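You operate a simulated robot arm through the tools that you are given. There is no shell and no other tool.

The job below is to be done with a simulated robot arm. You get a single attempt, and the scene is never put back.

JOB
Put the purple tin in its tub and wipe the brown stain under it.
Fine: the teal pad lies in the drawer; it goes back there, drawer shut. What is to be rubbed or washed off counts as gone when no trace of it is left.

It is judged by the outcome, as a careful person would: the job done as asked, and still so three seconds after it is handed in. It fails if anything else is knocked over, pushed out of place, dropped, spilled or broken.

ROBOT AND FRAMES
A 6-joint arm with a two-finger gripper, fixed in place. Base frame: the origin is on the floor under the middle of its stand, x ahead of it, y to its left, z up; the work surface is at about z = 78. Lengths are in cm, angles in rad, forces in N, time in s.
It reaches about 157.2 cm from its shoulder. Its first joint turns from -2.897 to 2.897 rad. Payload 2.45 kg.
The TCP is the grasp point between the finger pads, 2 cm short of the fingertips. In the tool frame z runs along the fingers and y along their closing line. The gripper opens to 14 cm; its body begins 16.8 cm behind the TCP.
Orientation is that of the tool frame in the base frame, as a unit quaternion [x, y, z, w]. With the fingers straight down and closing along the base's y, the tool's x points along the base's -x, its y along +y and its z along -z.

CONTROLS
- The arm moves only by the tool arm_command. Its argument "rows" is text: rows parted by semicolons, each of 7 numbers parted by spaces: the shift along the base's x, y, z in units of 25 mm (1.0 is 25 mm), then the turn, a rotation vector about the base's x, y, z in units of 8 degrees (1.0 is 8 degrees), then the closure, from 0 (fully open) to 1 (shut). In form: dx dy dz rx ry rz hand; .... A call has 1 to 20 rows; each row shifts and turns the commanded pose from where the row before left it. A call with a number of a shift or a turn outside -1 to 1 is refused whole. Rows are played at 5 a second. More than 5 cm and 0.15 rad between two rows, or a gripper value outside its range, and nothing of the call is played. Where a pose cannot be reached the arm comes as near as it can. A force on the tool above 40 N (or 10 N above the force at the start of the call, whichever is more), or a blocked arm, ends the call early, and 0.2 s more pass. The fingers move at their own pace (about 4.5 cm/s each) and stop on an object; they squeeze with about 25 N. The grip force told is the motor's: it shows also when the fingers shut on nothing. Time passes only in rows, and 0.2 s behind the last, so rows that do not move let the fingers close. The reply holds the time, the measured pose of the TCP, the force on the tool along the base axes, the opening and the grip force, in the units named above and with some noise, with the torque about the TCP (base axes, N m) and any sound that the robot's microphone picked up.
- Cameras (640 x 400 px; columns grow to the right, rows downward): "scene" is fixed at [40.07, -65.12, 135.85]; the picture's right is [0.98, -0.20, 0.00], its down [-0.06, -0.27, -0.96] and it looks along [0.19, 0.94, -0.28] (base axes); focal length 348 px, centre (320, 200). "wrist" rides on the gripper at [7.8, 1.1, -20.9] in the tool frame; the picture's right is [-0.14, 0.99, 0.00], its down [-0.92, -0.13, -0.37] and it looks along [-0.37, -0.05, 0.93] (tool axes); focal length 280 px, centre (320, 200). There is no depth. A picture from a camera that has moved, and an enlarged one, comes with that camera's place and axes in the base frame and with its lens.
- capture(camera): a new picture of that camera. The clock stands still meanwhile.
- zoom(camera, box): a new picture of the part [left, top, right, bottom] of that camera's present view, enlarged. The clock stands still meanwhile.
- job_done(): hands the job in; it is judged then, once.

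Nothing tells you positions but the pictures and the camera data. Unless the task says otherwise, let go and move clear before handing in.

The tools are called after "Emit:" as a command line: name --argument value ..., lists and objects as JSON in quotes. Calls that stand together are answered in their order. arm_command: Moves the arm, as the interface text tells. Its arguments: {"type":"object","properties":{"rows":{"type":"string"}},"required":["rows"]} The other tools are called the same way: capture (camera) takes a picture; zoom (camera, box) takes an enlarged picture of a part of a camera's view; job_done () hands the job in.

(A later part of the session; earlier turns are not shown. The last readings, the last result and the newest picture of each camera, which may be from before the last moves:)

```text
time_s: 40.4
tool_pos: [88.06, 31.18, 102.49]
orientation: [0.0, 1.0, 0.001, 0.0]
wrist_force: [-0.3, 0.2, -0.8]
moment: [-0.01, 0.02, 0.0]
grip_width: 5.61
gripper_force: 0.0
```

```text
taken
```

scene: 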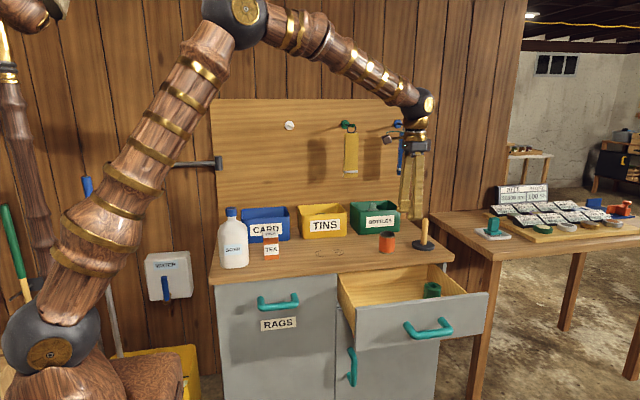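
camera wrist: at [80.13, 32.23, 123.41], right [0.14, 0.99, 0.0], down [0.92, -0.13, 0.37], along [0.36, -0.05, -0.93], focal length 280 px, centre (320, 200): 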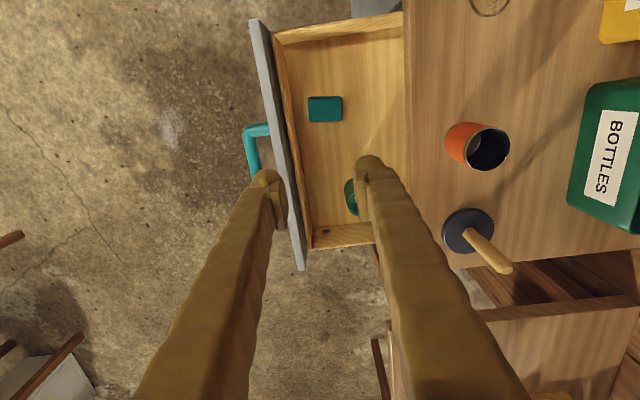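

The teal pad is visible in the drawer, at about wrist pixel (324, 109), with the green roll off to the right. I'll zoom to get its shape.

Emit:
zoom --camera "wrist" --box '[230, 0, 420, 280]'

Emit:
zoom --camera "wrist" --box '[290, 70, 370, 150]'

Emit:
zoom --camera "scene" --box '[330, 240, 490, 350]'

```text
1.43 times, centred on (325, 140) of wrist
camera zoom: at [80.13, 32.23, 123.41], right [0.14, 0.99, 0.0], down [0.92, -0.13, 0.37], along [0.36, -0.05, -0.93], focal length 401 px, centre (313, 286)
```

zoom: 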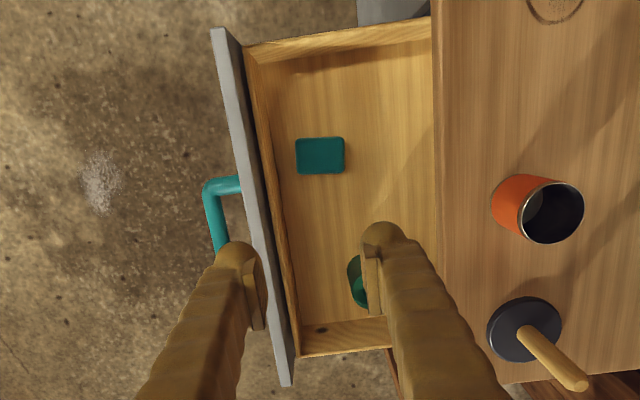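

```text
5.00 times, centred on (330, 110) of wrist
camera zoom: at [80.13, 32.23, 123.41], right [0.14, 0.99, 0.0], down [0.92, -0.13, 0.37], along [0.36, -0.05, -0.93], focal length 1402 px, centre (270, 650)
```

zoom: 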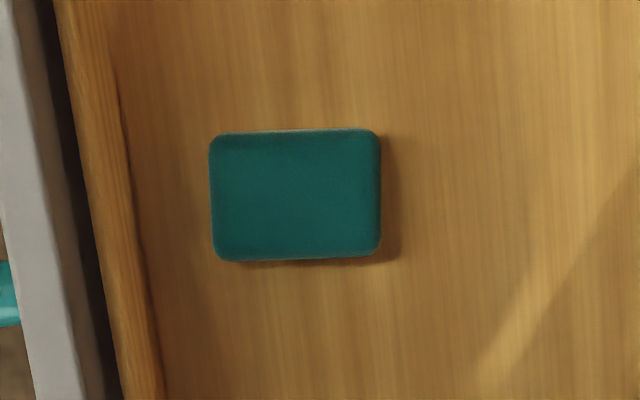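

```text
3.64 times, centred on (410, 295) of scene
camera zoom: at [40.07, -65.12, 135.85], right [0.98, -0.2, 0.0], down [-0.06, -0.27, -0.96], along [0.19, 0.94, -0.28], focal length 1264 px, centre (-7, -146)
```

zoom: 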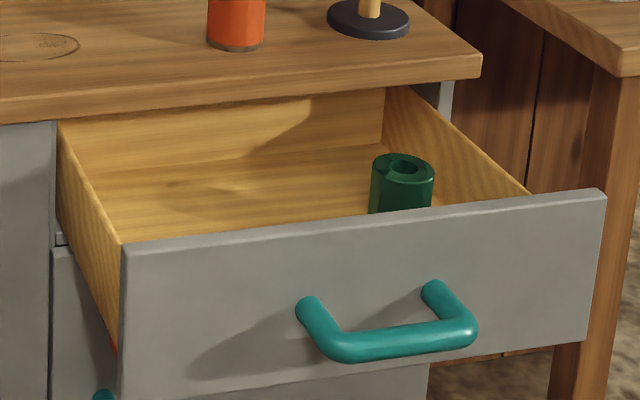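

The pad is about 5 cm (x) by 7 cm (y), centred near (83.9, 32.8), close to the drawer front, so I'll grip it across x. I'll turn the gripper 90°, come lower above it and measure its height by parallax.

Emit:
arm_command --rows "-0.139 0.054 -0.5 0 0 0.9375 0.4; -0.139 0.054 -0.5 0 0 0.9375 0.4; -0.139 0.054 -0.5 0 0 0.9375 0.4; -0.139 0.054 -0.5 0 0 0.9375 0.4; -0.139 0.054 -0.5 0 0 0.9375 0.4; -0.139 0.054 -0.5 0 0 0.9375 0.4; -0.139 0.054 -0.5 0 0 0.9375 0.4; -0.139 0.054 -0.5 0 0 0.9375 0.4; -0.139 0.054 -0.5 0 0 0.9375 0.4; -0.139 0.054 -0.5 0 0 0.9375 0.4; -0.139 0.054 -0.5 0 0 0.9375 0.4; -0.139 0.054 -0.5 0 0 0.9375 0.4; 0 0 0 0 0 0 0.4"

Emit:
capture --camera "wrist"

Emit:
capture --camera "scene"

```text
time_s: 43.2
tool_pos: [83.9, 32.76, 87.34]
orientation: [0.707, -0.707, -0.002, 0.001]
wrist_force: [-0.3, 0.6, 0.0]
moment: [-0.01, -0.04, -0.02]
grip_width: 8.41
gripper_force: 0.0
```

```text
taken
camera wrist: at [82.82, 25.03, 108.37], right [-0.99, 0.14, 0.0], down [0.13, 0.92, 0.37], along [0.05, 0.36, -0.93], focal length 280 px, centre (320, 200)
```

wrist: 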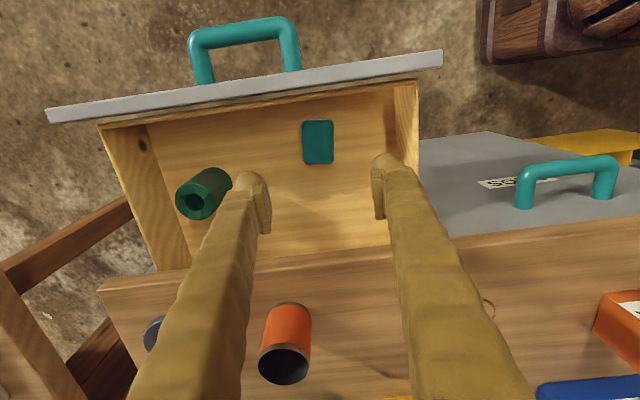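

```text
taken
```

scene: 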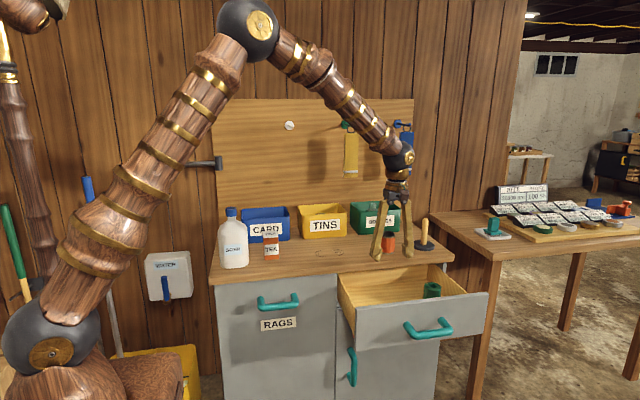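

Emit:
zoom --camera "wrist" --box '[280, 100, 360, 180]'

Emit:
zoom --camera "wrist" --box '[90, 60, 450, 285]'

```text
5.00 times, centred on (320, 140) of wrist
camera zoom: at [82.82, 25.03, 108.37], right [-0.99, 0.14, 0.0], down [0.13, 0.92, 0.37], along [0.05, 0.36, -0.93], focal length 1402 px, centre (320, 500)
```

zoom: 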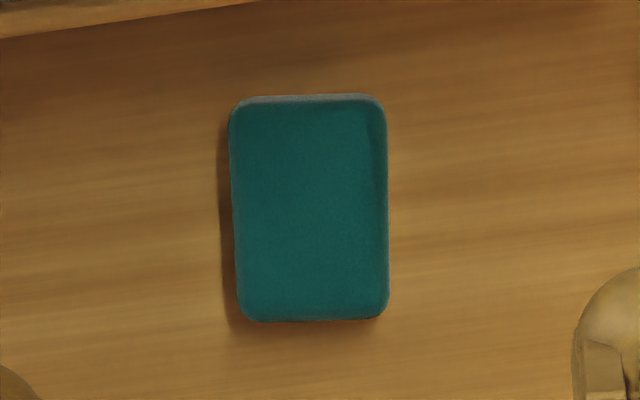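

```text
1.78 times, centred on (270, 172) of wrist
camera zoom: at [82.82, 25.03, 108.37], right [-0.99, 0.14, 0.0], down [0.13, 0.92, 0.37], along [0.05, 0.36, -0.93], focal length 498 px, centre (409, 249)
```

zoom: 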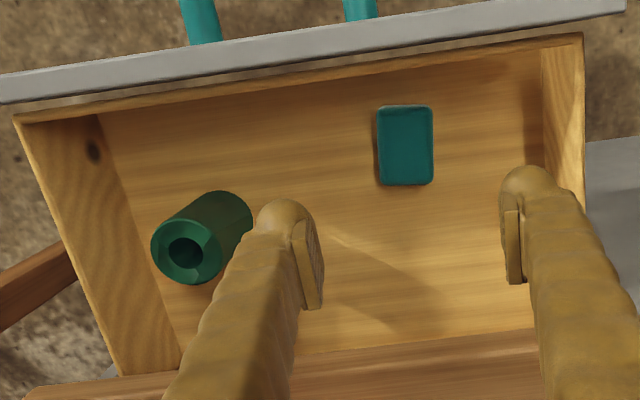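

The pad is centred at about (84.0, 32.8). I'll descend partway so the camera gets closer and I can measure the pad's height and the drawer floor.

Emit:
arm_command --rows "0.01 0 -0.859 0 0 0 0.4; 0.01 0 -0.859 0 0 0 0.4; 0.01 0 -0.859 0 0 0 0.4; 0 0 -0.859 0 0 0 0.4; 0 0 -0.859 0 0 0 0.4; 0 0 -0.859 0 0 0 0.4; 0 0 -0.859 0 0 0 0.4; 0 0 -0.859 0 0 0 0.4; 0 0 -0.859 0 0 0 0.4; 0 0 0 0 0 0 0.4"

Emit:
capture --camera "wrist"

Emit:
zoom --camera "scene" --box '[330, 200, 490, 350]'

```text
time_s: 45.4
tool_pos: [83.84, 32.8, 68.1]
orientation: [0.708, -0.707, -0.001, 0.001]
wrist_force: [0.8, 0.2, 0.2]
moment: [0.0, 0.01, 0.02]
grip_width: 8.4
gripper_force: 0.0
```

```text
taken
camera wrist: at [82.82, 24.98, 89.09], right [-0.99, 0.14, 0.0], down [0.13, 0.92, 0.37], along [0.05, 0.36, -0.93], focal length 280 px, centre (320, 200)
```

wrist: 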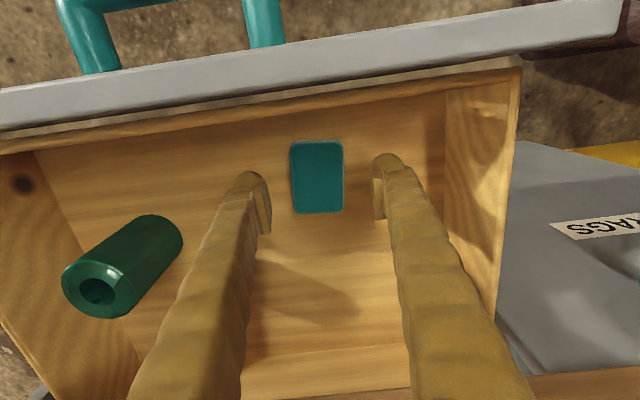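

```text
2.67 times, centred on (410, 275) of scene
camera zoom: at [40.07, -65.12, 135.85], right [0.98, -0.2, 0.0], down [-0.06, -0.27, -0.96], along [0.19, 0.94, -0.28], focal length 927 px, centre (80, 0)
```

zoom: 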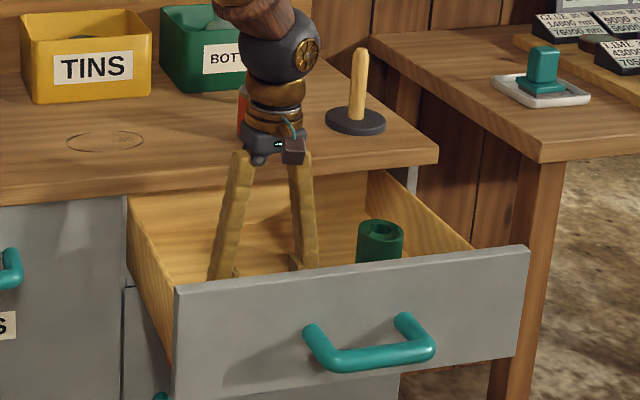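

Emit:
zoom --camera "wrist" --box '[270, 125, 365, 225]'

Emit:
zoom --camera "wrist" --box '[200, 130, 460, 290]'

```text
4.00 times, centred on (318, 175) of wrist
camera zoom: at [82.82, 24.98, 89.09], right [-0.99, 0.14, 0.0], down [0.13, 0.92, 0.37], along [0.05, 0.36, -0.93], focal length 1122 px, centre (330, 300)
```

zoom: 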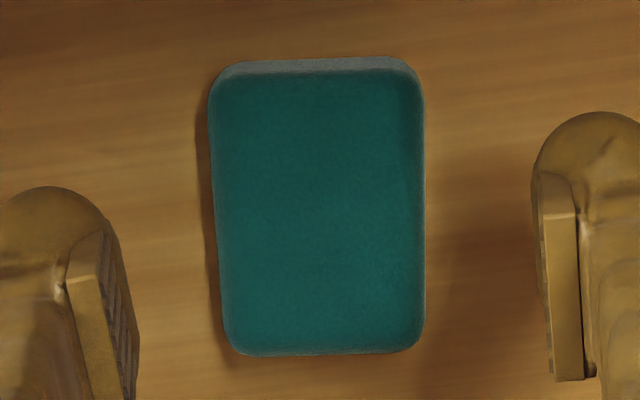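

```text
2.46 times, centred on (330, 210) of wrist
camera zoom: at [82.82, 24.98, 89.09], right [-0.99, 0.14, 0.0], down [0.13, 0.92, 0.37], along [0.05, 0.36, -0.93], focal length 690 px, centre (295, 175)
```

zoom: 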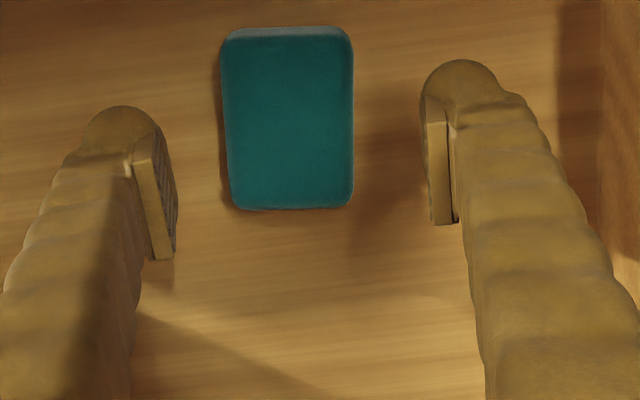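

The pad top is at z≈64.7 and it's about 2.2 cm thick, so the drawer floor is near z≈62.4. I'll lower further in small steps, watching the force.

Emit:
arm_command --rows "0.03 -0.06 -0.3 0 0 0 0.4; 0 0 -0.3 0 0 0 0.4; 0 0 -0.3 0 0 0 0.4; 0 0 -0.1 0 0 0 0.4; 0 0 0 0 0 0 0.4"

Emit:
capture --camera "wrist"

Emit:
zoom --camera "wrist" --box '[220, 120, 440, 260]'

```text
time_s: 46.6
tool_pos: [84.01, 32.7, 65.53]
orientation: [0.707, -0.707, 0.0, 0.001]
wrist_force: [0.4, -1.4, 0.5]
moment: [0.02, -0.02, -0.02]
grip_width: 8.39
gripper_force: 0.1
```

```text
taken
camera wrist: at [82.88, 24.97, 86.57], right [-0.99, 0.14, 0.0], down [0.13, 0.92, 0.37], along [0.05, 0.36, -0.93], focal length 280 px, centre (320, 200)
```

wrist: 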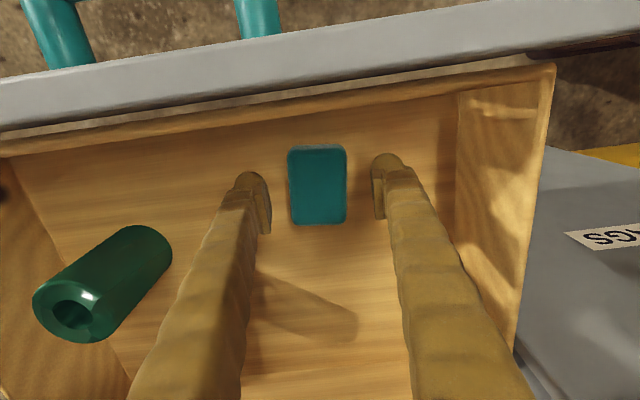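

```text
2.86 times, centred on (330, 190) of wrist
camera zoom: at [82.88, 24.97, 86.57], right [-0.99, 0.14, 0.0], down [0.13, 0.92, 0.37], along [0.05, 0.36, -0.93], focal length 801 px, centre (291, 229)
```

zoom: 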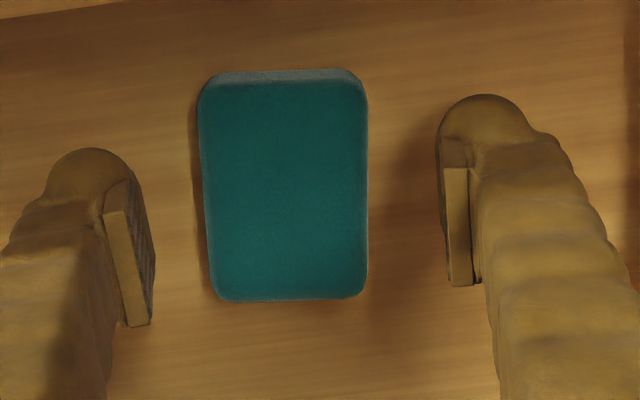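

Emit:
arm_command --rows "0 0 -0.05 0 0 0 0.4; 0 0 -0.05 0 0 0 0.4; 0 0 -0.05 0 0 0 0.4; 0 0 -0.05 0 0 0 0.4; 0 0 0 0 0 0 0.4"

```text
time_s: 47.8
tool_pos: [83.93, 32.79, 64.98]
orientation: [-0.707, 0.707, 0.001, -0.002]
wrist_force: [-0.4, -0.1, -0.4]
moment: [0.02, 0.0, 0.02]
grip_width: 8.39
gripper_force: 0.1
```

Emit:
arm_command --rows "0 0 -0.04 0 0 0 0.4; 0 0 -0.04 0 0 0 0.4; 0 0 -0.04 0 0 0 0.4; 0 0 0 0 0 0 0.4"

Emit:
zoom --camera "wrist" --box '[220, 120, 440, 260]'

```text
time_s: 48.8
tool_pos: [84.06, 32.73, 64.81]
orientation: [0.707, -0.707, -0.001, 0.001]
wrist_force: [0.4, -0.9, 0.9]
moment: [0.01, -0.01, 0.03]
grip_width: 8.39
gripper_force: 0.1
```

```text
2.86 times, centred on (330, 190) of wrist
camera zoom: at [82.85, 25.0, 85.75], right [-0.99, 0.14, 0.0], down [0.13, 0.92, 0.37], along [0.05, 0.36, -0.93], focal length 801 px, centre (291, 229)
```

zoom: 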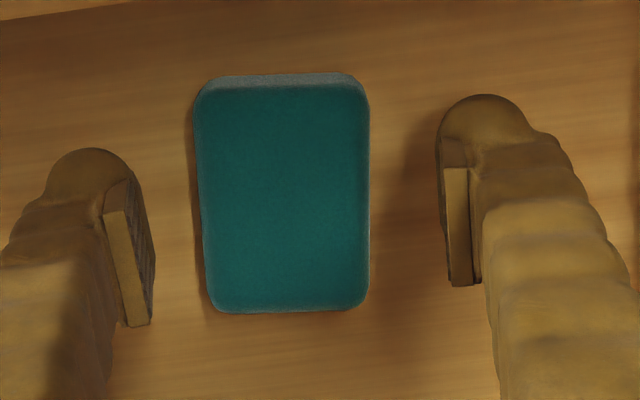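

Emit:
arm_command --rows "0 0 -0.04 0 0 0 0.4; 0 0 -0.04 0 0 0 0.4; 0 0 0 0 0 0 0.4"

```text
time_s: 49.6
tool_pos: [83.96, 32.65, 64.63]
orientation: [-0.707, 0.707, 0.0, -0.001]
wrist_force: [-0.4, 0.1, -0.2]
moment: [0.0, -0.01, -0.02]
grip_width: 8.43
gripper_force: 0.0
```

Emit:
arm_command --rows "0 0 -0.04 0 0 0 0.4; 0 0 -0.04 0 0 0 0.4; 0 0 -0.04 0 0 0 0.4; 0 0 0 0 0 0 0.4"

```text
time_s: 50.6
tool_pos: [84.01, 32.76, 64.33]
orientation: [0.707, -0.707, -0.001, 0.001]
wrist_force: [-0.2, 0.1, -0.4]
moment: [0.01, 0.02, 0.02]
grip_width: 8.39
gripper_force: 0.1
```

Emit:
arm_command --rows "0 0 -0.04 0 0 0 0.4; 0 0 -0.04 0 0 0 0.4; 0 0 -0.04 0 0 0 0.4; 0 0 0 0 0 0 0.4"

Emit:
zoom --camera "wrist" --box '[220, 120, 440, 260]'

```text
time_s: 51.6
tool_pos: [83.91, 32.67, 64.03]
orientation: [-0.707, 0.707, 0.002, -0.001]
wrist_force: [-0.2, 0.3, 0.4]
moment: [0.0, 0.01, 0.0]
grip_width: 8.38
gripper_force: 0.0
```

```text
2.86 times, centred on (330, 190) of wrist
camera zoom: at [82.84, 25.0, 84.95], right [-0.99, 0.14, 0.0], down [0.13, 0.92, 0.37], along [0.05, 0.36, -0.93], focal length 801 px, centre (291, 229)
```

zoom: 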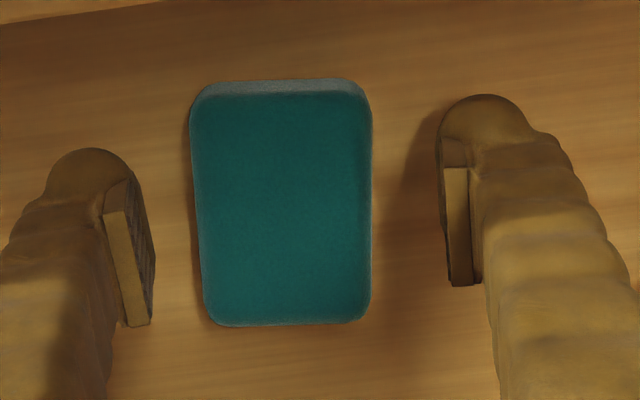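

Emit:
arm_command --rows "0 0 -0.04 0 0 0 0.4; 0 0 -0.04 0 0 0 0.4; 0 0 -0.04 0 0 0 0.4; 0 0 0 0 0 0 0.4"

```text
time_s: 52.6
tool_pos: [83.91, 32.85, 63.67]
orientation: [-0.707, 0.707, 0.002, -0.001]
wrist_force: [0.5, 0.2, -0.7]
moment: [0.02, 0.03, 0.03]
grip_width: 8.39
gripper_force: 0.0
```

Emit:
arm_command --rows "0 0 -0.04 0 0 0 0.4; 0 0 -0.04 0 0 0 0.4; 0 0 -0.04 0 0 0 0.4; 0 0 0 0 0 0 0.4"

```text
time_s: 53.6
tool_pos: [83.83, 32.66, 63.42]
orientation: [-0.707, 0.707, 0.001, -0.001]
wrist_force: [-0.6, 0.1, 0.1]
moment: [0.0, 0.03, 0.02]
grip_width: 8.38
gripper_force: 0.1
```

Emit:
capture --camera "wrist"

Emit:
zoom --camera "wrist" --box '[220, 120, 440, 260]'

Emit:
zoom --camera "scene" --box '[340, 220, 480, 340]'

```text
taken
camera wrist: at [82.78, 24.99, 84.34], right [-0.99, 0.14, 0.0], down [0.13, 0.92, 0.37], along [0.05, 0.36, -0.93], focal length 280 px, centre (320, 200)
```

wrist: 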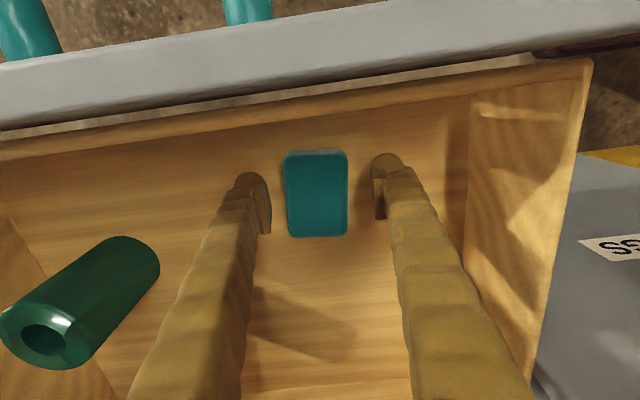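

```text
2.86 times, centred on (330, 190) of wrist
camera zoom: at [82.78, 24.99, 84.34], right [-0.99, 0.14, 0.0], down [0.13, 0.92, 0.37], along [0.05, 0.36, -0.93], focal length 801 px, centre (291, 229)
```

zoom: 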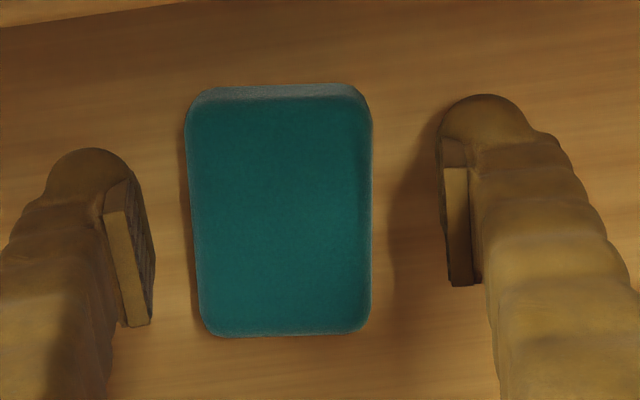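

```text
3.33 times, centred on (410, 280) of scene
camera zoom: at [40.07, -65.12, 135.85], right [0.98, -0.2, 0.0], down [-0.06, -0.27, -0.96], along [0.19, 0.94, -0.28], focal length 1159 px, centre (20, -67)
```

zoom: 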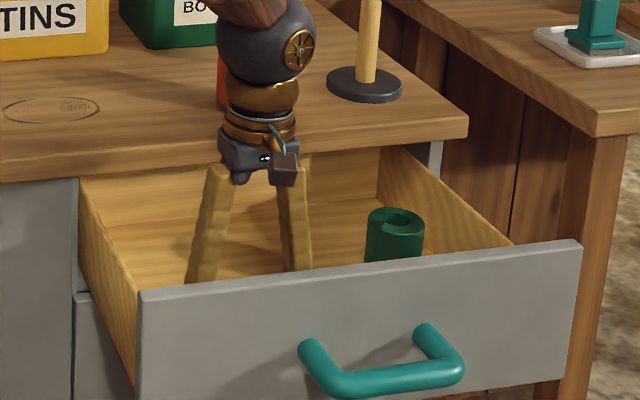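

No floor contact yet, and the finger pads already overlap the pad's sides fully. I'll rise 0.4 cm so the pad sticks out below the fingertips, then close on it.

Emit:
arm_command --rows "0 0 0.16 0 0 0 0.4; 0 0 0 0 0 0 1; 0 0 0 0 0 0 1; 0 0 0 0 0 0 1; 0 0 0 0 0 0 1; 0 0 0 0 0 0 1; 0 0 0 0 0 0 1"

Emit:
zoom --camera "wrist" --box '[220, 120, 440, 260]'

```text
time_s: 55.2
tool_pos: [84.02, 32.58, 63.81]
orientation: [-0.707, 0.707, 0.001, -0.002]
wrist_force: [-1.4, 0.9, 3.6]
moment: [-0.04, 0.0, -0.11]
grip_width: 4.99
gripper_force: 24.9
```

```text
2.86 times, centred on (330, 190) of wrist
camera zoom: at [82.83, 24.95, 84.75], right [-0.99, 0.14, 0.0], down [0.13, 0.92, 0.37], along [0.05, 0.36, -0.93], focal length 801 px, centre (291, 229)
```

zoom: 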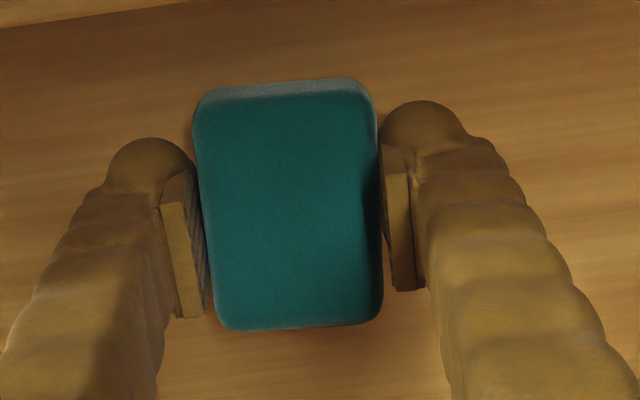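

The pad is gripped (5.0 cm, 25 N). Lifting it straight out of the drawer.

Emit:
arm_command --rows "0 0 0.4 0 0 0 1; 0 0 0.8 0 0 0 1; 0 0 1 0 0 0 1; 0 0 1 0 0 0 1; 0 0 1 0 0 0 1; 0 0 1 0 0 0 1; 0 0 1 0 0 0 1; 0 0 1 0 0 0 1; 0 0 1 0 0 0 1; 0 0 1 0 0 0 1; 0 0 1 0 0 0 1; 0 0 1 0 0 0 1; 0 0 0 0 0 0 1"

Emit:
capture --camera "scene"

Emit:
capture --camera "wrist"

```text
time_s: 58.0
tool_pos: [84.15, 32.73, 91.73]
orientation: [-0.707, 0.707, 0.001, -0.001]
wrist_force: [-0.3, -0.1, 0.1]
moment: [-0.03, -0.04, -0.01]
grip_width: 4.91
gripper_force: 25.0
```

```text
taken
```

scene: 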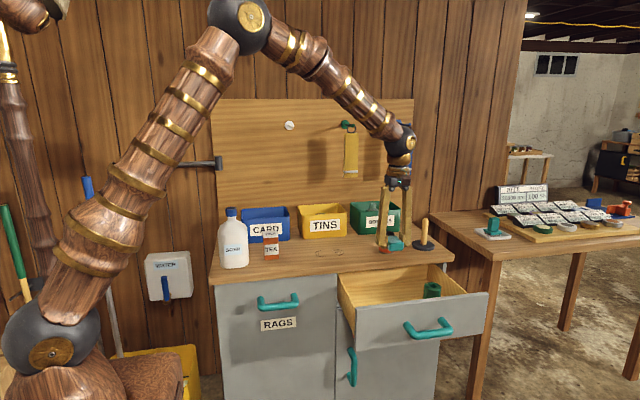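

```text
taken
camera wrist: at [82.99, 24.94, 112.77], right [-0.99, 0.14, 0.0], down [0.13, 0.92, 0.37], along [0.05, 0.36, -0.93], focal length 280 px, centre (320, 200)
```

wrist: 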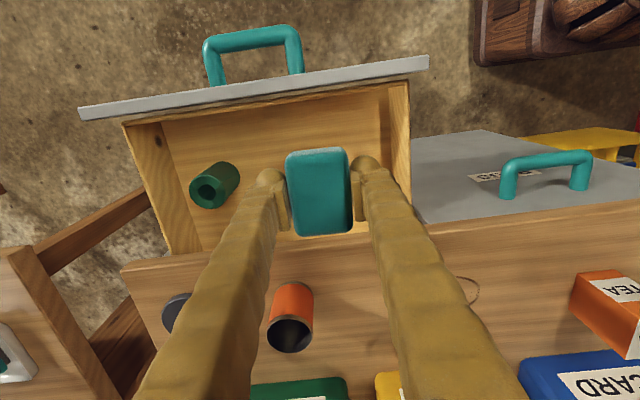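

Emit:
zoom --camera "scene" --box '[350, 190, 440, 270]'

Emit:
zoom --camera "wrist" --box '[220, 120, 440, 260]'

```text
5.00 times, centred on (395, 230) of scene
camera zoom: at [40.07, -65.12, 135.85], right [0.98, -0.2, 0.0], down [-0.06, -0.27, -0.96], along [0.19, 0.94, -0.28], focal length 1738 px, centre (-55, 50)
```

zoom: 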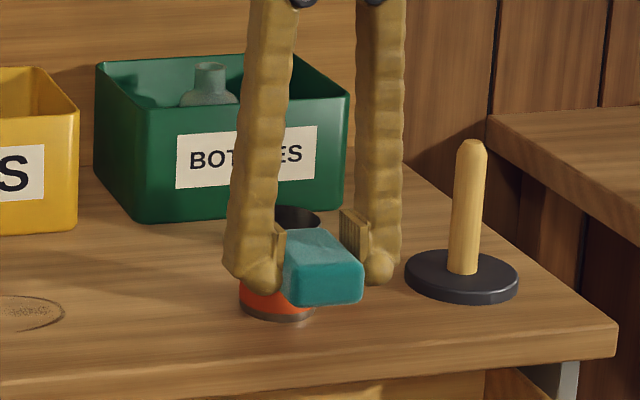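

```text
2.86 times, centred on (330, 190) of wrist
camera zoom: at [82.99, 24.94, 112.77], right [-0.99, 0.14, 0.0], down [0.13, 0.92, 0.37], along [0.05, 0.36, -0.93], focal length 801 px, centre (291, 229)
```

zoom: 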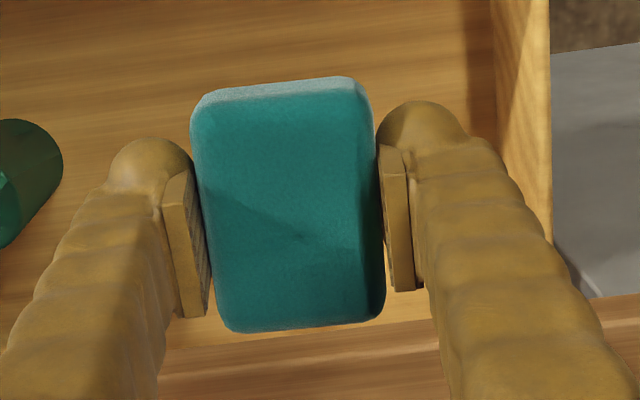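

The pad is held firmly and level. I'll carry it over the stain (centre about 68.7, 56.9) and come down to just above the bench.

Emit:
arm_command --rows "-0.62 0.967 0 0 0 0 1; -0.62 0.967 0 0 0 0 1; -0.62 0.967 0 0 0 0 1; -0.62 0.967 0 0 0 0 1; -0.62 0.967 0 0 0 0 1; -0.62 0.967 0 0 0 0 1; -0.62 0.967 0 0 0 0 1; -0.62 0.967 0 0 0 0 1; -0.62 0.967 0 0 0 0 1; -0.62 0.967 0 0 0 0 1; 0 0 -0.75 0 0 0 1; 0 0 -0.75 0 0 0 1; 0 0 -0.75 0 0 0 1; 0 0 -0.75 0 0 0 1; 0 0 -0.75 0 0 0 1; 0 0 0 0 0 0 1"

Emit:
zoom --camera "scene" --box '[290, 210, 390, 280]'

Emit:
capture --camera "wrist"

```text
time_s: 61.4
tool_pos: [68.4, 56.75, 82.43]
orientation: [-0.707, 0.708, 0.001, -0.001]
wrist_force: [1.1, -0.1, -0.5]
moment: [0.01, 0.0, -0.02]
grip_width: 4.87
gripper_force: 25.0
```

```text
5.71 times, centred on (340, 245) of scene
camera zoom: at [40.07, -65.12, 135.85], right [0.98, -0.2, 0.0], down [-0.06, -0.27, -0.96], along [0.19, 0.94, -0.28], focal length 1987 px, centre (206, -57)
```

zoom: 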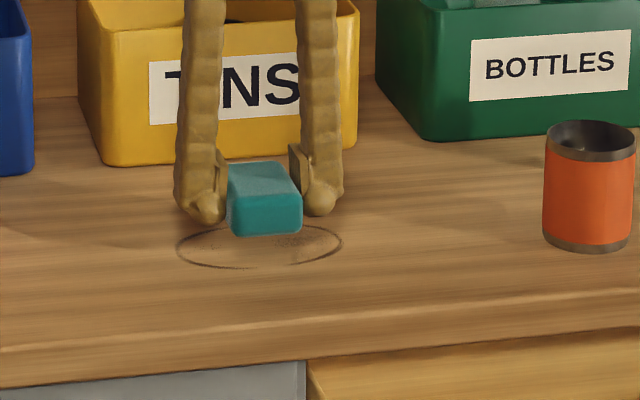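

```text
taken
camera wrist: at [67.31, 49.08, 103.36], right [-0.99, 0.14, 0.0], down [0.13, 0.92, 0.37], along [0.05, 0.36, -0.93], focal length 280 px, centre (320, 200)
```

wrist: 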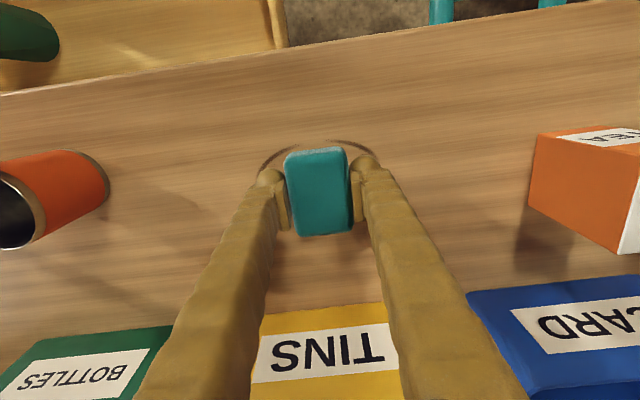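

The pad hovers over the stain. Now easing down until it presses lightly on the bench.

Emit:
arm_command --rows "0 0 -0.2 0 0 0 1; 0 0 -0.2 0 0 0 1; 0 0 -0.15 0 0 0 1; 0 0 -0.1 0 0 0 1; 0 0 0 0 0 0 1"

```text
time_s: 62.6
tool_pos: [68.62, 56.95, 80.74]
orientation: [0.707, -0.707, -0.001, 0.001]
wrist_force: [-0.4, -0.5, -0.3]
moment: [0.03, -0.01, 0.02]
grip_width: 4.85
gripper_force: 24.7
```

Emit:
arm_command --rows "0 0 -0.06 0 0 0 1; 0 0 -0.06 0 0 0 1; 0 0 -0.04 0 0 0 1; 0 0 0 0 0 0 1"

```text
time_s: 63.6
tool_pos: [68.55, 56.8, 80.33]
orientation: [-0.707, 0.707, 0.001, -0.001]
wrist_force: [0.1, 0.1, 0.1]
moment: [0.02, -0.01, -0.01]
grip_width: 4.86
gripper_force: 25.0
```

Emit:
arm_command --rows "0 0 -0.04 0 0 0 1; 0 0 -0.04 0 0 0 1; 0 0 0 0 0 0 1"

```text
time_s: 64.4
tool_pos: [68.58, 56.84, 80.26]
orientation: [-0.707, 0.707, 0.001, 0.0]
wrist_force: [-0.5, -3.2, 29.9]
moment: [0.03, 0.01, -0.04]
grip_width: 4.88
gripper_force: 25.0
```

The pad is touching at about 30 N, a bit firm. I'll ease up slightly and start the first strokes.

Emit:
arm_command --rows "0 0 0.03 0 0 0 1; -0.4 0 0 0 0 0 1; -0.5 0 0 0 0 0 1; -0.5 0 0 0 0 0 1; -0.5 0 0 0 0 0 1; -0.5 0 0 0 0 0 1; 0 0 0 0 0 0 1"

```text
time_s: 66.0
tool_pos: [62.53, 56.99, 80.26]
orientation: [-0.707, 0.708, 0.002, -0.001]
wrist_force: [7.8, -2.1, 24.9]
moment: [0.02, -0.21, 0.0]
grip_width: 4.84
gripper_force: 25.0
```

Force is about 25 N with the pad sliding well. Continuing with strokes across the whole stain, then shifting toward the front edge.

Emit:
arm_command --rows "0.56 0 0.012 0 0 0 1; 0.56 0 0 0 0 0 1; 0.56 0 0 0 0 0 1; 0.56 0 0 0 0 0 1; 0.56 0 0 0 0 0 1; 0.56 0 0 0 0 0 1; 0.56 0 0 0 0 0 1; 0.56 0 0 0 0 0 1; 0.56 0 0 0 0 0 1; 0 -0.7 0 0 0 0 1; -0.56 0 0 0 0 0 1; -0.56 0 0 0 0 0 1; -0.56 0 0 0 0 0 1; -0.56 0 0 0 0 0 1; -0.56 0 0 0 0 0 1; -0.56 0 0 0 0 0 1; -0.56 0 0 0 0 0 1; -0.56 0 0 0 0 0 1; -0.56 0 0 0 0 0 1; 0 0 0 0 0 0 1"

Emit:
zoom --camera "scene" --box '[290, 210, 390, 280]'

```text
time_s: 70.2
tool_pos: [62.22, 55.09, 80.35]
orientation: [0.707, -0.707, -0.001, 0.001]
wrist_force: [0.7, -0.3, 0.2]
moment: [-0.04, 0.04, 0.01]
grip_width: 4.87
gripper_force: 25.2
```

```text
5.71 times, centred on (340, 245) of scene
camera zoom: at [40.07, -65.12, 135.85], right [0.98, -0.2, 0.0], down [-0.06, -0.27, -0.96], along [0.19, 0.94, -0.28], focal length 1987 px, centre (206, -57)
```

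zoom: 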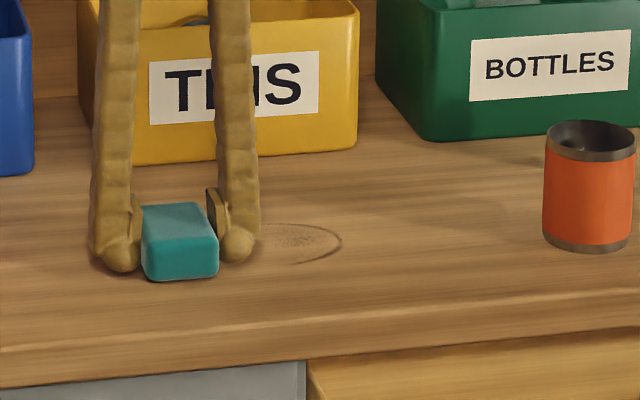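

Contact was lost partway (force near 0) and the right half of the stain remains. I'll press down again slightly and check the force before stroking.

Emit:
arm_command --rows "0 0 -0.02 0 0 0 1; 0 0 -0.01 0 0 0 1; 0 0 0 0 0 0 1"

```text
time_s: 71.0
tool_pos: [62.32, 55.13, 80.17]
orientation: [-0.707, 0.707, 0.001, 0.0]
wrist_force: [0.2, 0.3, 0.1]
moment: [0.01, -0.02, -0.01]
grip_width: 4.87
gripper_force: 25.0
```

Emit:
arm_command --rows "0 0 -0.02 0 0 0 1; 0 0 0 0 0 0 1"

```text
time_s: 71.6
tool_pos: [62.38, 55.09, 80.08]
orientation: [-0.706, 0.708, 0.001, -0.002]
wrist_force: [-3.7, 1.1, 10.7]
moment: [-0.07, 0.01, 0.01]
grip_width: 4.87
gripper_force: 25.3
```

About 11 N now. Stroking across in +x along the front half of the stain.

Emit:
arm_command --rows "0.56 0 0 0 0 0 1; 0.56 0 0 0 0 0 1; 0.56 0 0 0 0 0 1; 0.56 0 0 0 0 0 1; 0.56 0 0 0 0 0 1; 0.56 0 0 0 0 0 1; 0.56 0 0 0 0 0 1; 0.56 0 0 0 0 0 1; 0.56 0 0 0 0 0 1; 0 0 0 0 0 0 1"

Emit:
zoom --camera "scene" --box '[290, 210, 390, 280]'

```text
time_s: 73.8
tool_pos: [75.1, 55.17, 80.22]
orientation: [-0.707, 0.707, 0.001, -0.001]
wrist_force: [-4.4, -0.6, 12.5]
moment: [0.01, 0.04, 0.01]
grip_width: 4.88
gripper_force: 25.1
```

```text
5.71 times, centred on (340, 245) of scene
camera zoom: at [40.07, -65.12, 135.85], right [0.98, -0.2, 0.0], down [-0.06, -0.27, -0.96], along [0.19, 0.94, -0.28], focal length 1987 px, centre (206, -57)
```

zoom: 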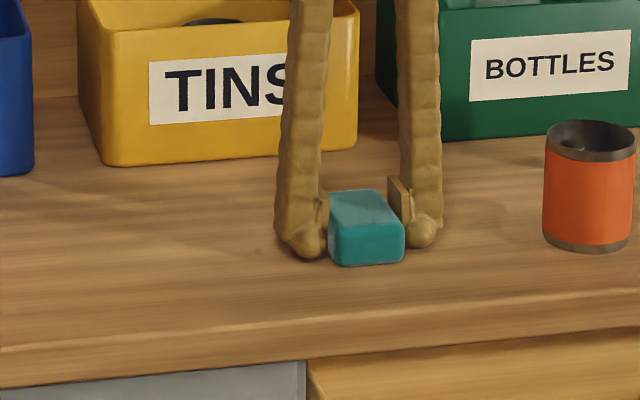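

That stroke at ~12 N removes the stain. Now doing the back half and then the middle again.

Emit:
arm_command --rows "0 0.72 0 0 0 0 1; 0 0.72 0 0 0 0 1; -0.56 0 0 0 0 0 1; -0.56 0 0 0 0 0 1; -0.56 0 0 0 0 0 1; -0.56 0 0 0 0 0 1; -0.56 0 0 0 0 0 1; -0.56 0 0 0 0 0 1; -0.56 0 0 0 0 0 1; -0.56 0 0 0 0 0 1; -0.56 0 0 0 0 0 1; 0 0 0 0 0 0 1"

Emit:
zoom --camera "scene" --box '[290, 210, 390, 280]'

Emit:
capture --camera "wrist"

```text
time_s: 76.4
tool_pos: [62.53, 58.83, 80.08]
orientation: [0.707, -0.707, 0.0, 0.0]
wrist_force: [8.6, 0.1, 24.2]
moment: [-0.03, -0.1, 0.03]
grip_width: 4.85
gripper_force: 25.3
```

```text
5.71 times, centred on (340, 245) of scene
camera zoom: at [40.07, -65.12, 135.85], right [0.98, -0.2, 0.0], down [-0.06, -0.27, -0.96], along [0.19, 0.94, -0.28], focal length 1987 px, centre (206, -57)
```

zoom: 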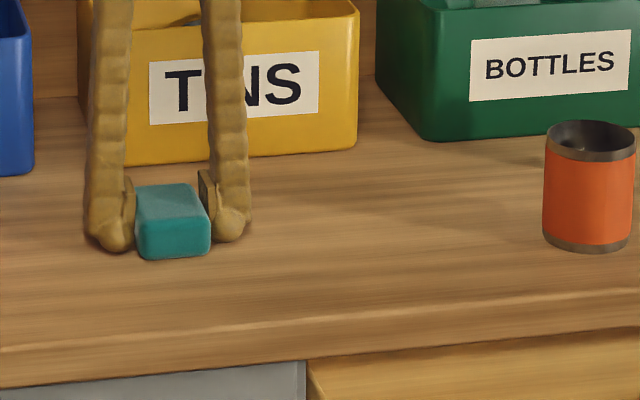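

```text
taken
camera wrist: at [61.36, 51.1, 101.04], right [-0.99, 0.14, 0.0], down [0.13, 0.92, 0.37], along [0.05, 0.37, -0.93], focal length 280 px, centre (320, 200)
```

wrist: 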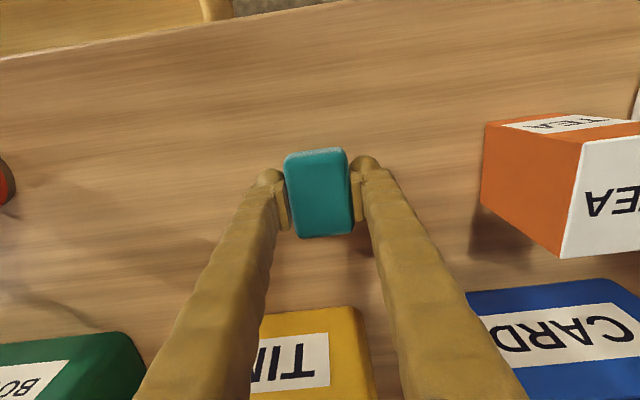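

It looks clean. One more pass through the middle for good measure, then I'll lift and inspect.

Emit:
arm_command --rows "0 -0.75 0.006 0 0 0 1; 0.56 0 0 0 0 0 1; 0.56 0 0 0 0 0 1; 0.56 0 0 0 0 0 1; 0.56 0 0 0 0 0 1; 0.56 0 0 0 0 0 1; 0.56 0 0 0 0 0 1; 0.56 0 0 0 0 0 1; 0.56 0 0 0 0 0 1; 0.56 0 0 0 0 0 1; 0 0 0 0 0 0 1; 0 0 0.5 0 0 0 1; 0 0 0.9 0 0 0 1; 0 0 0.9 0 0 0 1; 0.2 -0.2 0.9 0 0 0 1; 0.4 -0.4 0.9 0 0 0 1; 0.5 -0.5 0.5 0 0 0 1; 0 0 0 0 0 0 1"

Emit:
zoom --camera "scene" --box '[290, 210, 390, 280]'

Emit:
capture --camera "wrist"

```text
time_s: 80.2
tool_pos: [77.97, 54.08, 91.57]
orientation: [0.707, -0.707, -0.002, 0.002]
wrist_force: [-0.3, 0.0, -0.8]
moment: [0.02, -0.01, -0.01]
grip_width: 4.85
gripper_force: 24.9
```

```text
5.71 times, centred on (340, 245) of scene
camera zoom: at [40.07, -65.12, 135.85], right [0.98, -0.2, 0.0], down [-0.06, -0.27, -0.96], along [0.19, 0.94, -0.28], focal length 1987 px, centre (206, -57)
```

zoom: 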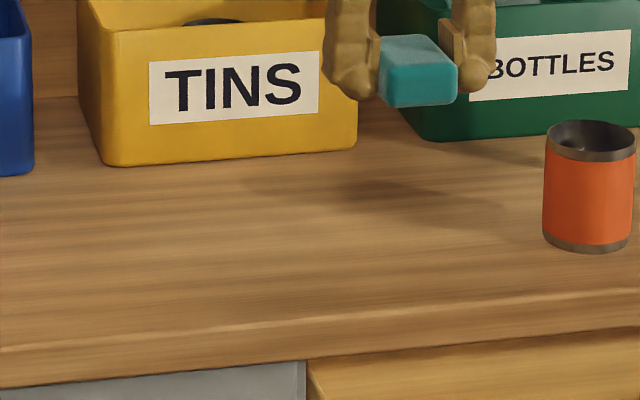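

```text
taken
camera wrist: at [76.83, 46.26, 112.63], right [-0.99, 0.14, 0.0], down [0.13, 0.92, 0.37], along [0.05, 0.36, -0.93], focal length 280 px, centre (320, 200)
```

wrist: 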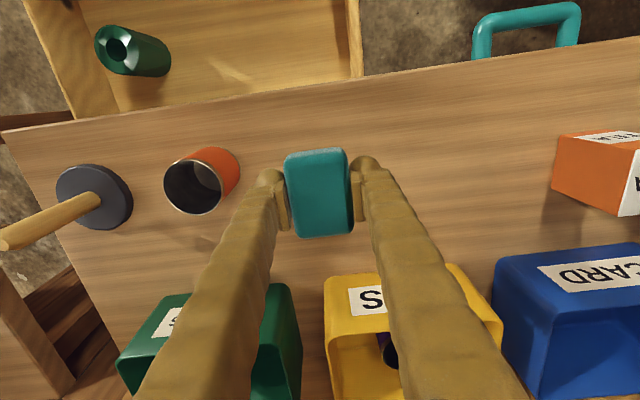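

Emit:
zoom --camera "wrist" --box '[340, 100, 500, 240]'

Emit:
zoom --camera "scene" --box '[305, 232, 365, 270]'

```text
2.86 times, centred on (420, 170) of wrist
camera zoom: at [76.83, 46.26, 112.63], right [-0.99, 0.14, 0.0], down [0.13, 0.92, 0.37], along [0.05, 0.36, -0.93], focal length 801 px, centre (34, 286)
```

zoom: 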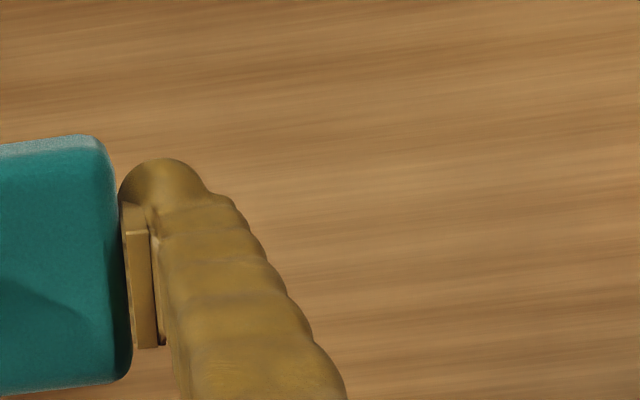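

```text
10.53 times, centred on (335, 251) of scene
camera zoom: at [40.07, -65.12, 135.85], right [0.98, -0.2, 0.0], down [-0.06, -0.27, -0.96], along [0.19, 0.94, -0.28], focal length 3659 px, centre (162, -337)
```

zoom: 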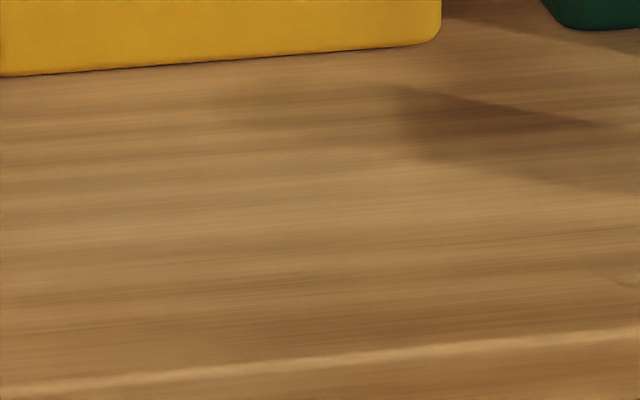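

The bench looks clean where the stain was. Next I'll carry the pad back over the drawer, and on the way look at the stain spot once more with the wrist camera.

Emit:
arm_command --rows "0.241 -0.855 0 0 0 0 1; 0.241 -0.855 0 0 0 0 1; 0.241 -0.855 0 0 0 0 1; 0.241 -0.855 0 0 0 0 1; 0.241 -0.855 0 0 0 0 1; 0.241 -0.855 0 0 0 0 1; 0.241 -0.855 0 0 0 0 1; 0.241 -0.855 0 0 0 0 1; 0.241 -0.855 0 0 0 0 1; 0.241 -0.855 0 0 0 0 1; 0 0 0 0 0 0 1"

Emit:
capture --camera "wrist"

Emit:
zoom --camera "wrist" --box '[400, 220, 560, 340]'

Emit:
zoom --camera "scene" --box '[290, 225, 390, 285]'

```text
time_s: 82.6
tool_pos: [83.93, 32.66, 91.49]
orientation: [-0.707, 0.707, 0.002, -0.002]
wrist_force: [-0.6, 0.1, 0.1]
moment: [0.03, 0.02, -0.01]
grip_width: 4.88
gripper_force: 25.6
```

```text
taken
camera wrist: at [82.76, 24.87, 112.59], right [-0.99, 0.14, 0.0], down [0.13, 0.92, 0.37], along [0.05, 0.36, -0.93], focal length 280 px, centre (320, 200)
```

wrist: 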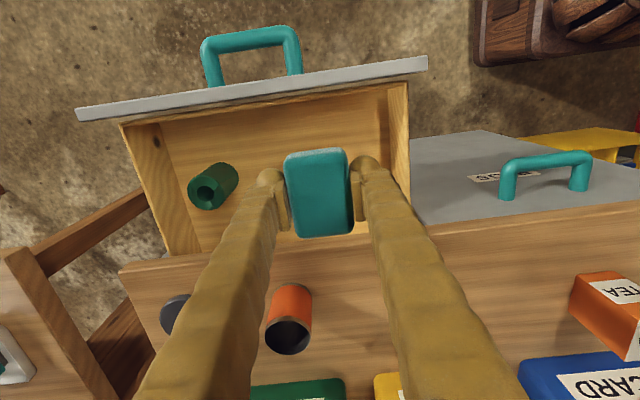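

```text
3.33 times, centred on (480, 280) of wrist
camera zoom: at [82.76, 24.87, 112.59], right [-0.99, 0.14, 0.0], down [0.13, 0.92, 0.37], along [0.05, 0.36, -0.93], focal length 935 px, centre (-213, -67)
```

zoom: 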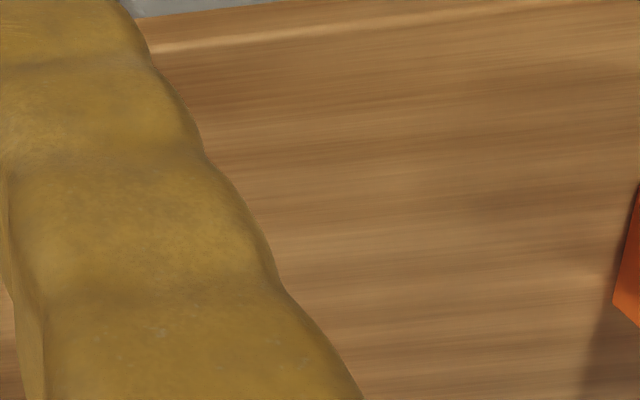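

```text
6.40 times, centred on (340, 255) of scene
camera zoom: at [40.07, -65.12, 135.85], right [0.98, -0.2, 0.0], down [-0.06, -0.27, -0.96], along [0.19, 0.94, -0.28], focal length 2225 px, centre (192, -152)
```

zoom: 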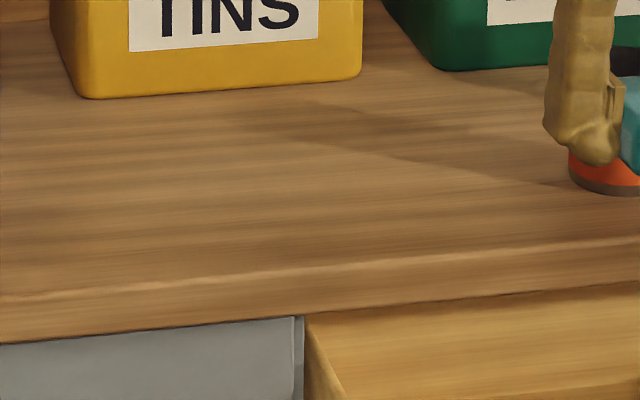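

It appears clean from here, but part was hidden by a finger. I'll go back over the bench for one unobstructed close look before putting the pad away.

Emit:
arm_command --rows "-0.437 0.952 0.1 0 0 0 1; -0.437 0.952 0.1 0 0 0 1; -0.437 0.952 0.1 0 0 0 1; -0.437 0.952 0.1 0 0 0 1; -0.437 0.952 0.1 0 0 0 1; -0.437 0.952 0.1 0 0 0 1; -0.437 0.952 0.1 0 0 0 1; -0.437 0.952 0.1 0 0 0 1; -0.437 0.952 0.1 0 0 0 1; -0.437 0.952 0.1 0 0 0 1; -0.437 0.952 0.1 0 0 0 1; -0.437 0.952 0.1 0 0 0 1; -0.437 0.952 0.1 0 0 0 1; -0.437 0.952 0.1 0 0 0 1; 0 0 0 0 0 0 1"

Emit:
capture --camera "wrist"

Emit:
zoom --camera "wrist" --box '[230, 20, 400, 150]'

```text
time_s: 85.8
tool_pos: [68.59, 66.02, 95.09]
orientation: [0.707, -0.707, -0.001, 0.002]
wrist_force: [-0.4, -0.4, -0.5]
moment: [-0.01, 0.0, 0.0]
grip_width: 4.85
gripper_force: 24.7
```

```text
taken
camera wrist: at [67.49, 58.35, 115.98], right [-0.99, 0.14, 0.0], down [0.13, 0.92, 0.37], along [0.05, 0.36, -0.93], focal length 280 px, centre (320, 200)
```

wrist: 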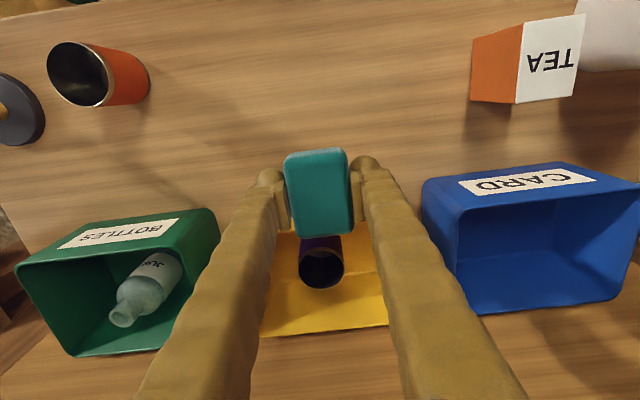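

```text
3.08 times, centred on (315, 85) of wrist
camera zoom: at [67.49, 58.35, 115.98], right [-0.99, 0.14, 0.0], down [0.13, 0.92, 0.37], along [0.05, 0.36, -0.93], focal length 863 px, centre (335, 554)
```

zoom: 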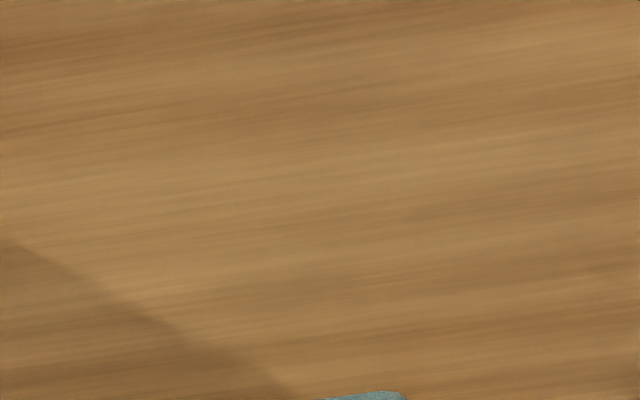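

No trace of the stain is left, and the tin stands upright in its tub. Back to the drawer with the pad.

Emit:
arm_command --rows "0.437 -0.952 0 0 0 0 1; 0.437 -0.952 0 0 0 0 1; 0.437 -0.952 0 0 0 0 1; 0.437 -0.952 0 0 0 0 1; 0.437 -0.952 0 0 0 0 1; 0.437 -0.952 0 0 0 0 1; 0.437 -0.952 0 0 0 0 1; 0.437 -0.952 0 0 0 0 1; 0.437 -0.952 0 0 0 0 1; 0.437 -0.952 0 0 0 0 1; 0.437 -0.952 0 0 0 0 1; 0.437 -0.952 0 0 0 0 1; 0.437 -0.952 0 0 0 0 1; 0.46 -0.952 0 0 0 0 1; 0 0 -0.8 0 0 0 1; 0 0 -0.9 0 0 0 1; 0 0 -0.9 0 0 0 1; 0 0 -0.9 0 0 0 1; 0 0 -0.9 0 0 0 1; 0 0 0 0 0 0 1"

Emit:
capture --camera "wrist"

Emit:
capture --camera "scene"

```text
time_s: 90.0
tool_pos: [84.0, 32.62, 84.02]
orientation: [0.708, -0.707, -0.001, 0.001]
wrist_force: [-0.1, -0.7, 0.4]
moment: [-0.03, -0.01, -0.01]
grip_width: 4.87
gripper_force: 24.9
```

```text
taken
camera wrist: at [82.77, 24.92, 105.01], right [-0.99, 0.14, 0.0], down [0.13, 0.92, 0.37], along [0.05, 0.36, -0.93], focal length 280 px, centre (320, 200)
```

wrist: 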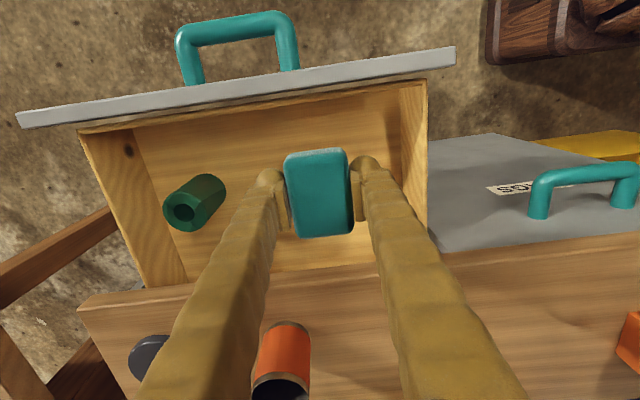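

```text
taken
```

scene: 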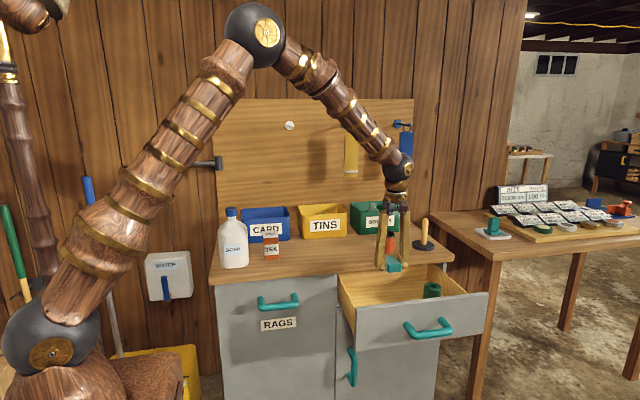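

The drawer is as I left it. Lowering the pad to its old place, slowing near the drawer floor.

Emit:
arm_command --rows "0 0 -0.9 0 0 0 1; 0 0 -0.9 0 0 0 1; 0 0 -0.9 0 0 0 1; 0 0 -0.9 0 0 0 1; 0 0 -0.9 0 0 0 1; 0 0 -0.9 0 0 0 1; 0 0 -0.9 0 0 0 1; 0 0 -0.6 0 0 0 1; 0 0 -0.4 0 0 0 1; 0 0 -0.3 0 0 0 1; 0 0 -0.15 0 0 0 1; 0 0 0 0 0 0 1"

```text
time_s: 92.6
tool_pos: [83.91, 32.88, 64.74]
orientation: [0.707, -0.707, 0.0, 0.0]
wrist_force: [0.5, -0.2, -0.4]
moment: [0.0, 0.02, 0.0]
grip_width: 4.87
gripper_force: 25.2
```

Emit:
arm_command --rows "0 0 -0.08 0 0 0 1; 0 0 -0.08 0 0 0 1; 0 0 -0.06 0 0 0 1; 0 0 -0.04 0 0 0 1; 0 0 0 0 0 0 1"

```text
time_s: 93.8
tool_pos: [83.92, 32.61, 64.04]
orientation: [0.707, -0.707, -0.002, 0.001]
wrist_force: [0.0, 0.0, 0.5]
moment: [0.0, 0.04, 0.04]
grip_width: 4.83
gripper_force: 25.1
```

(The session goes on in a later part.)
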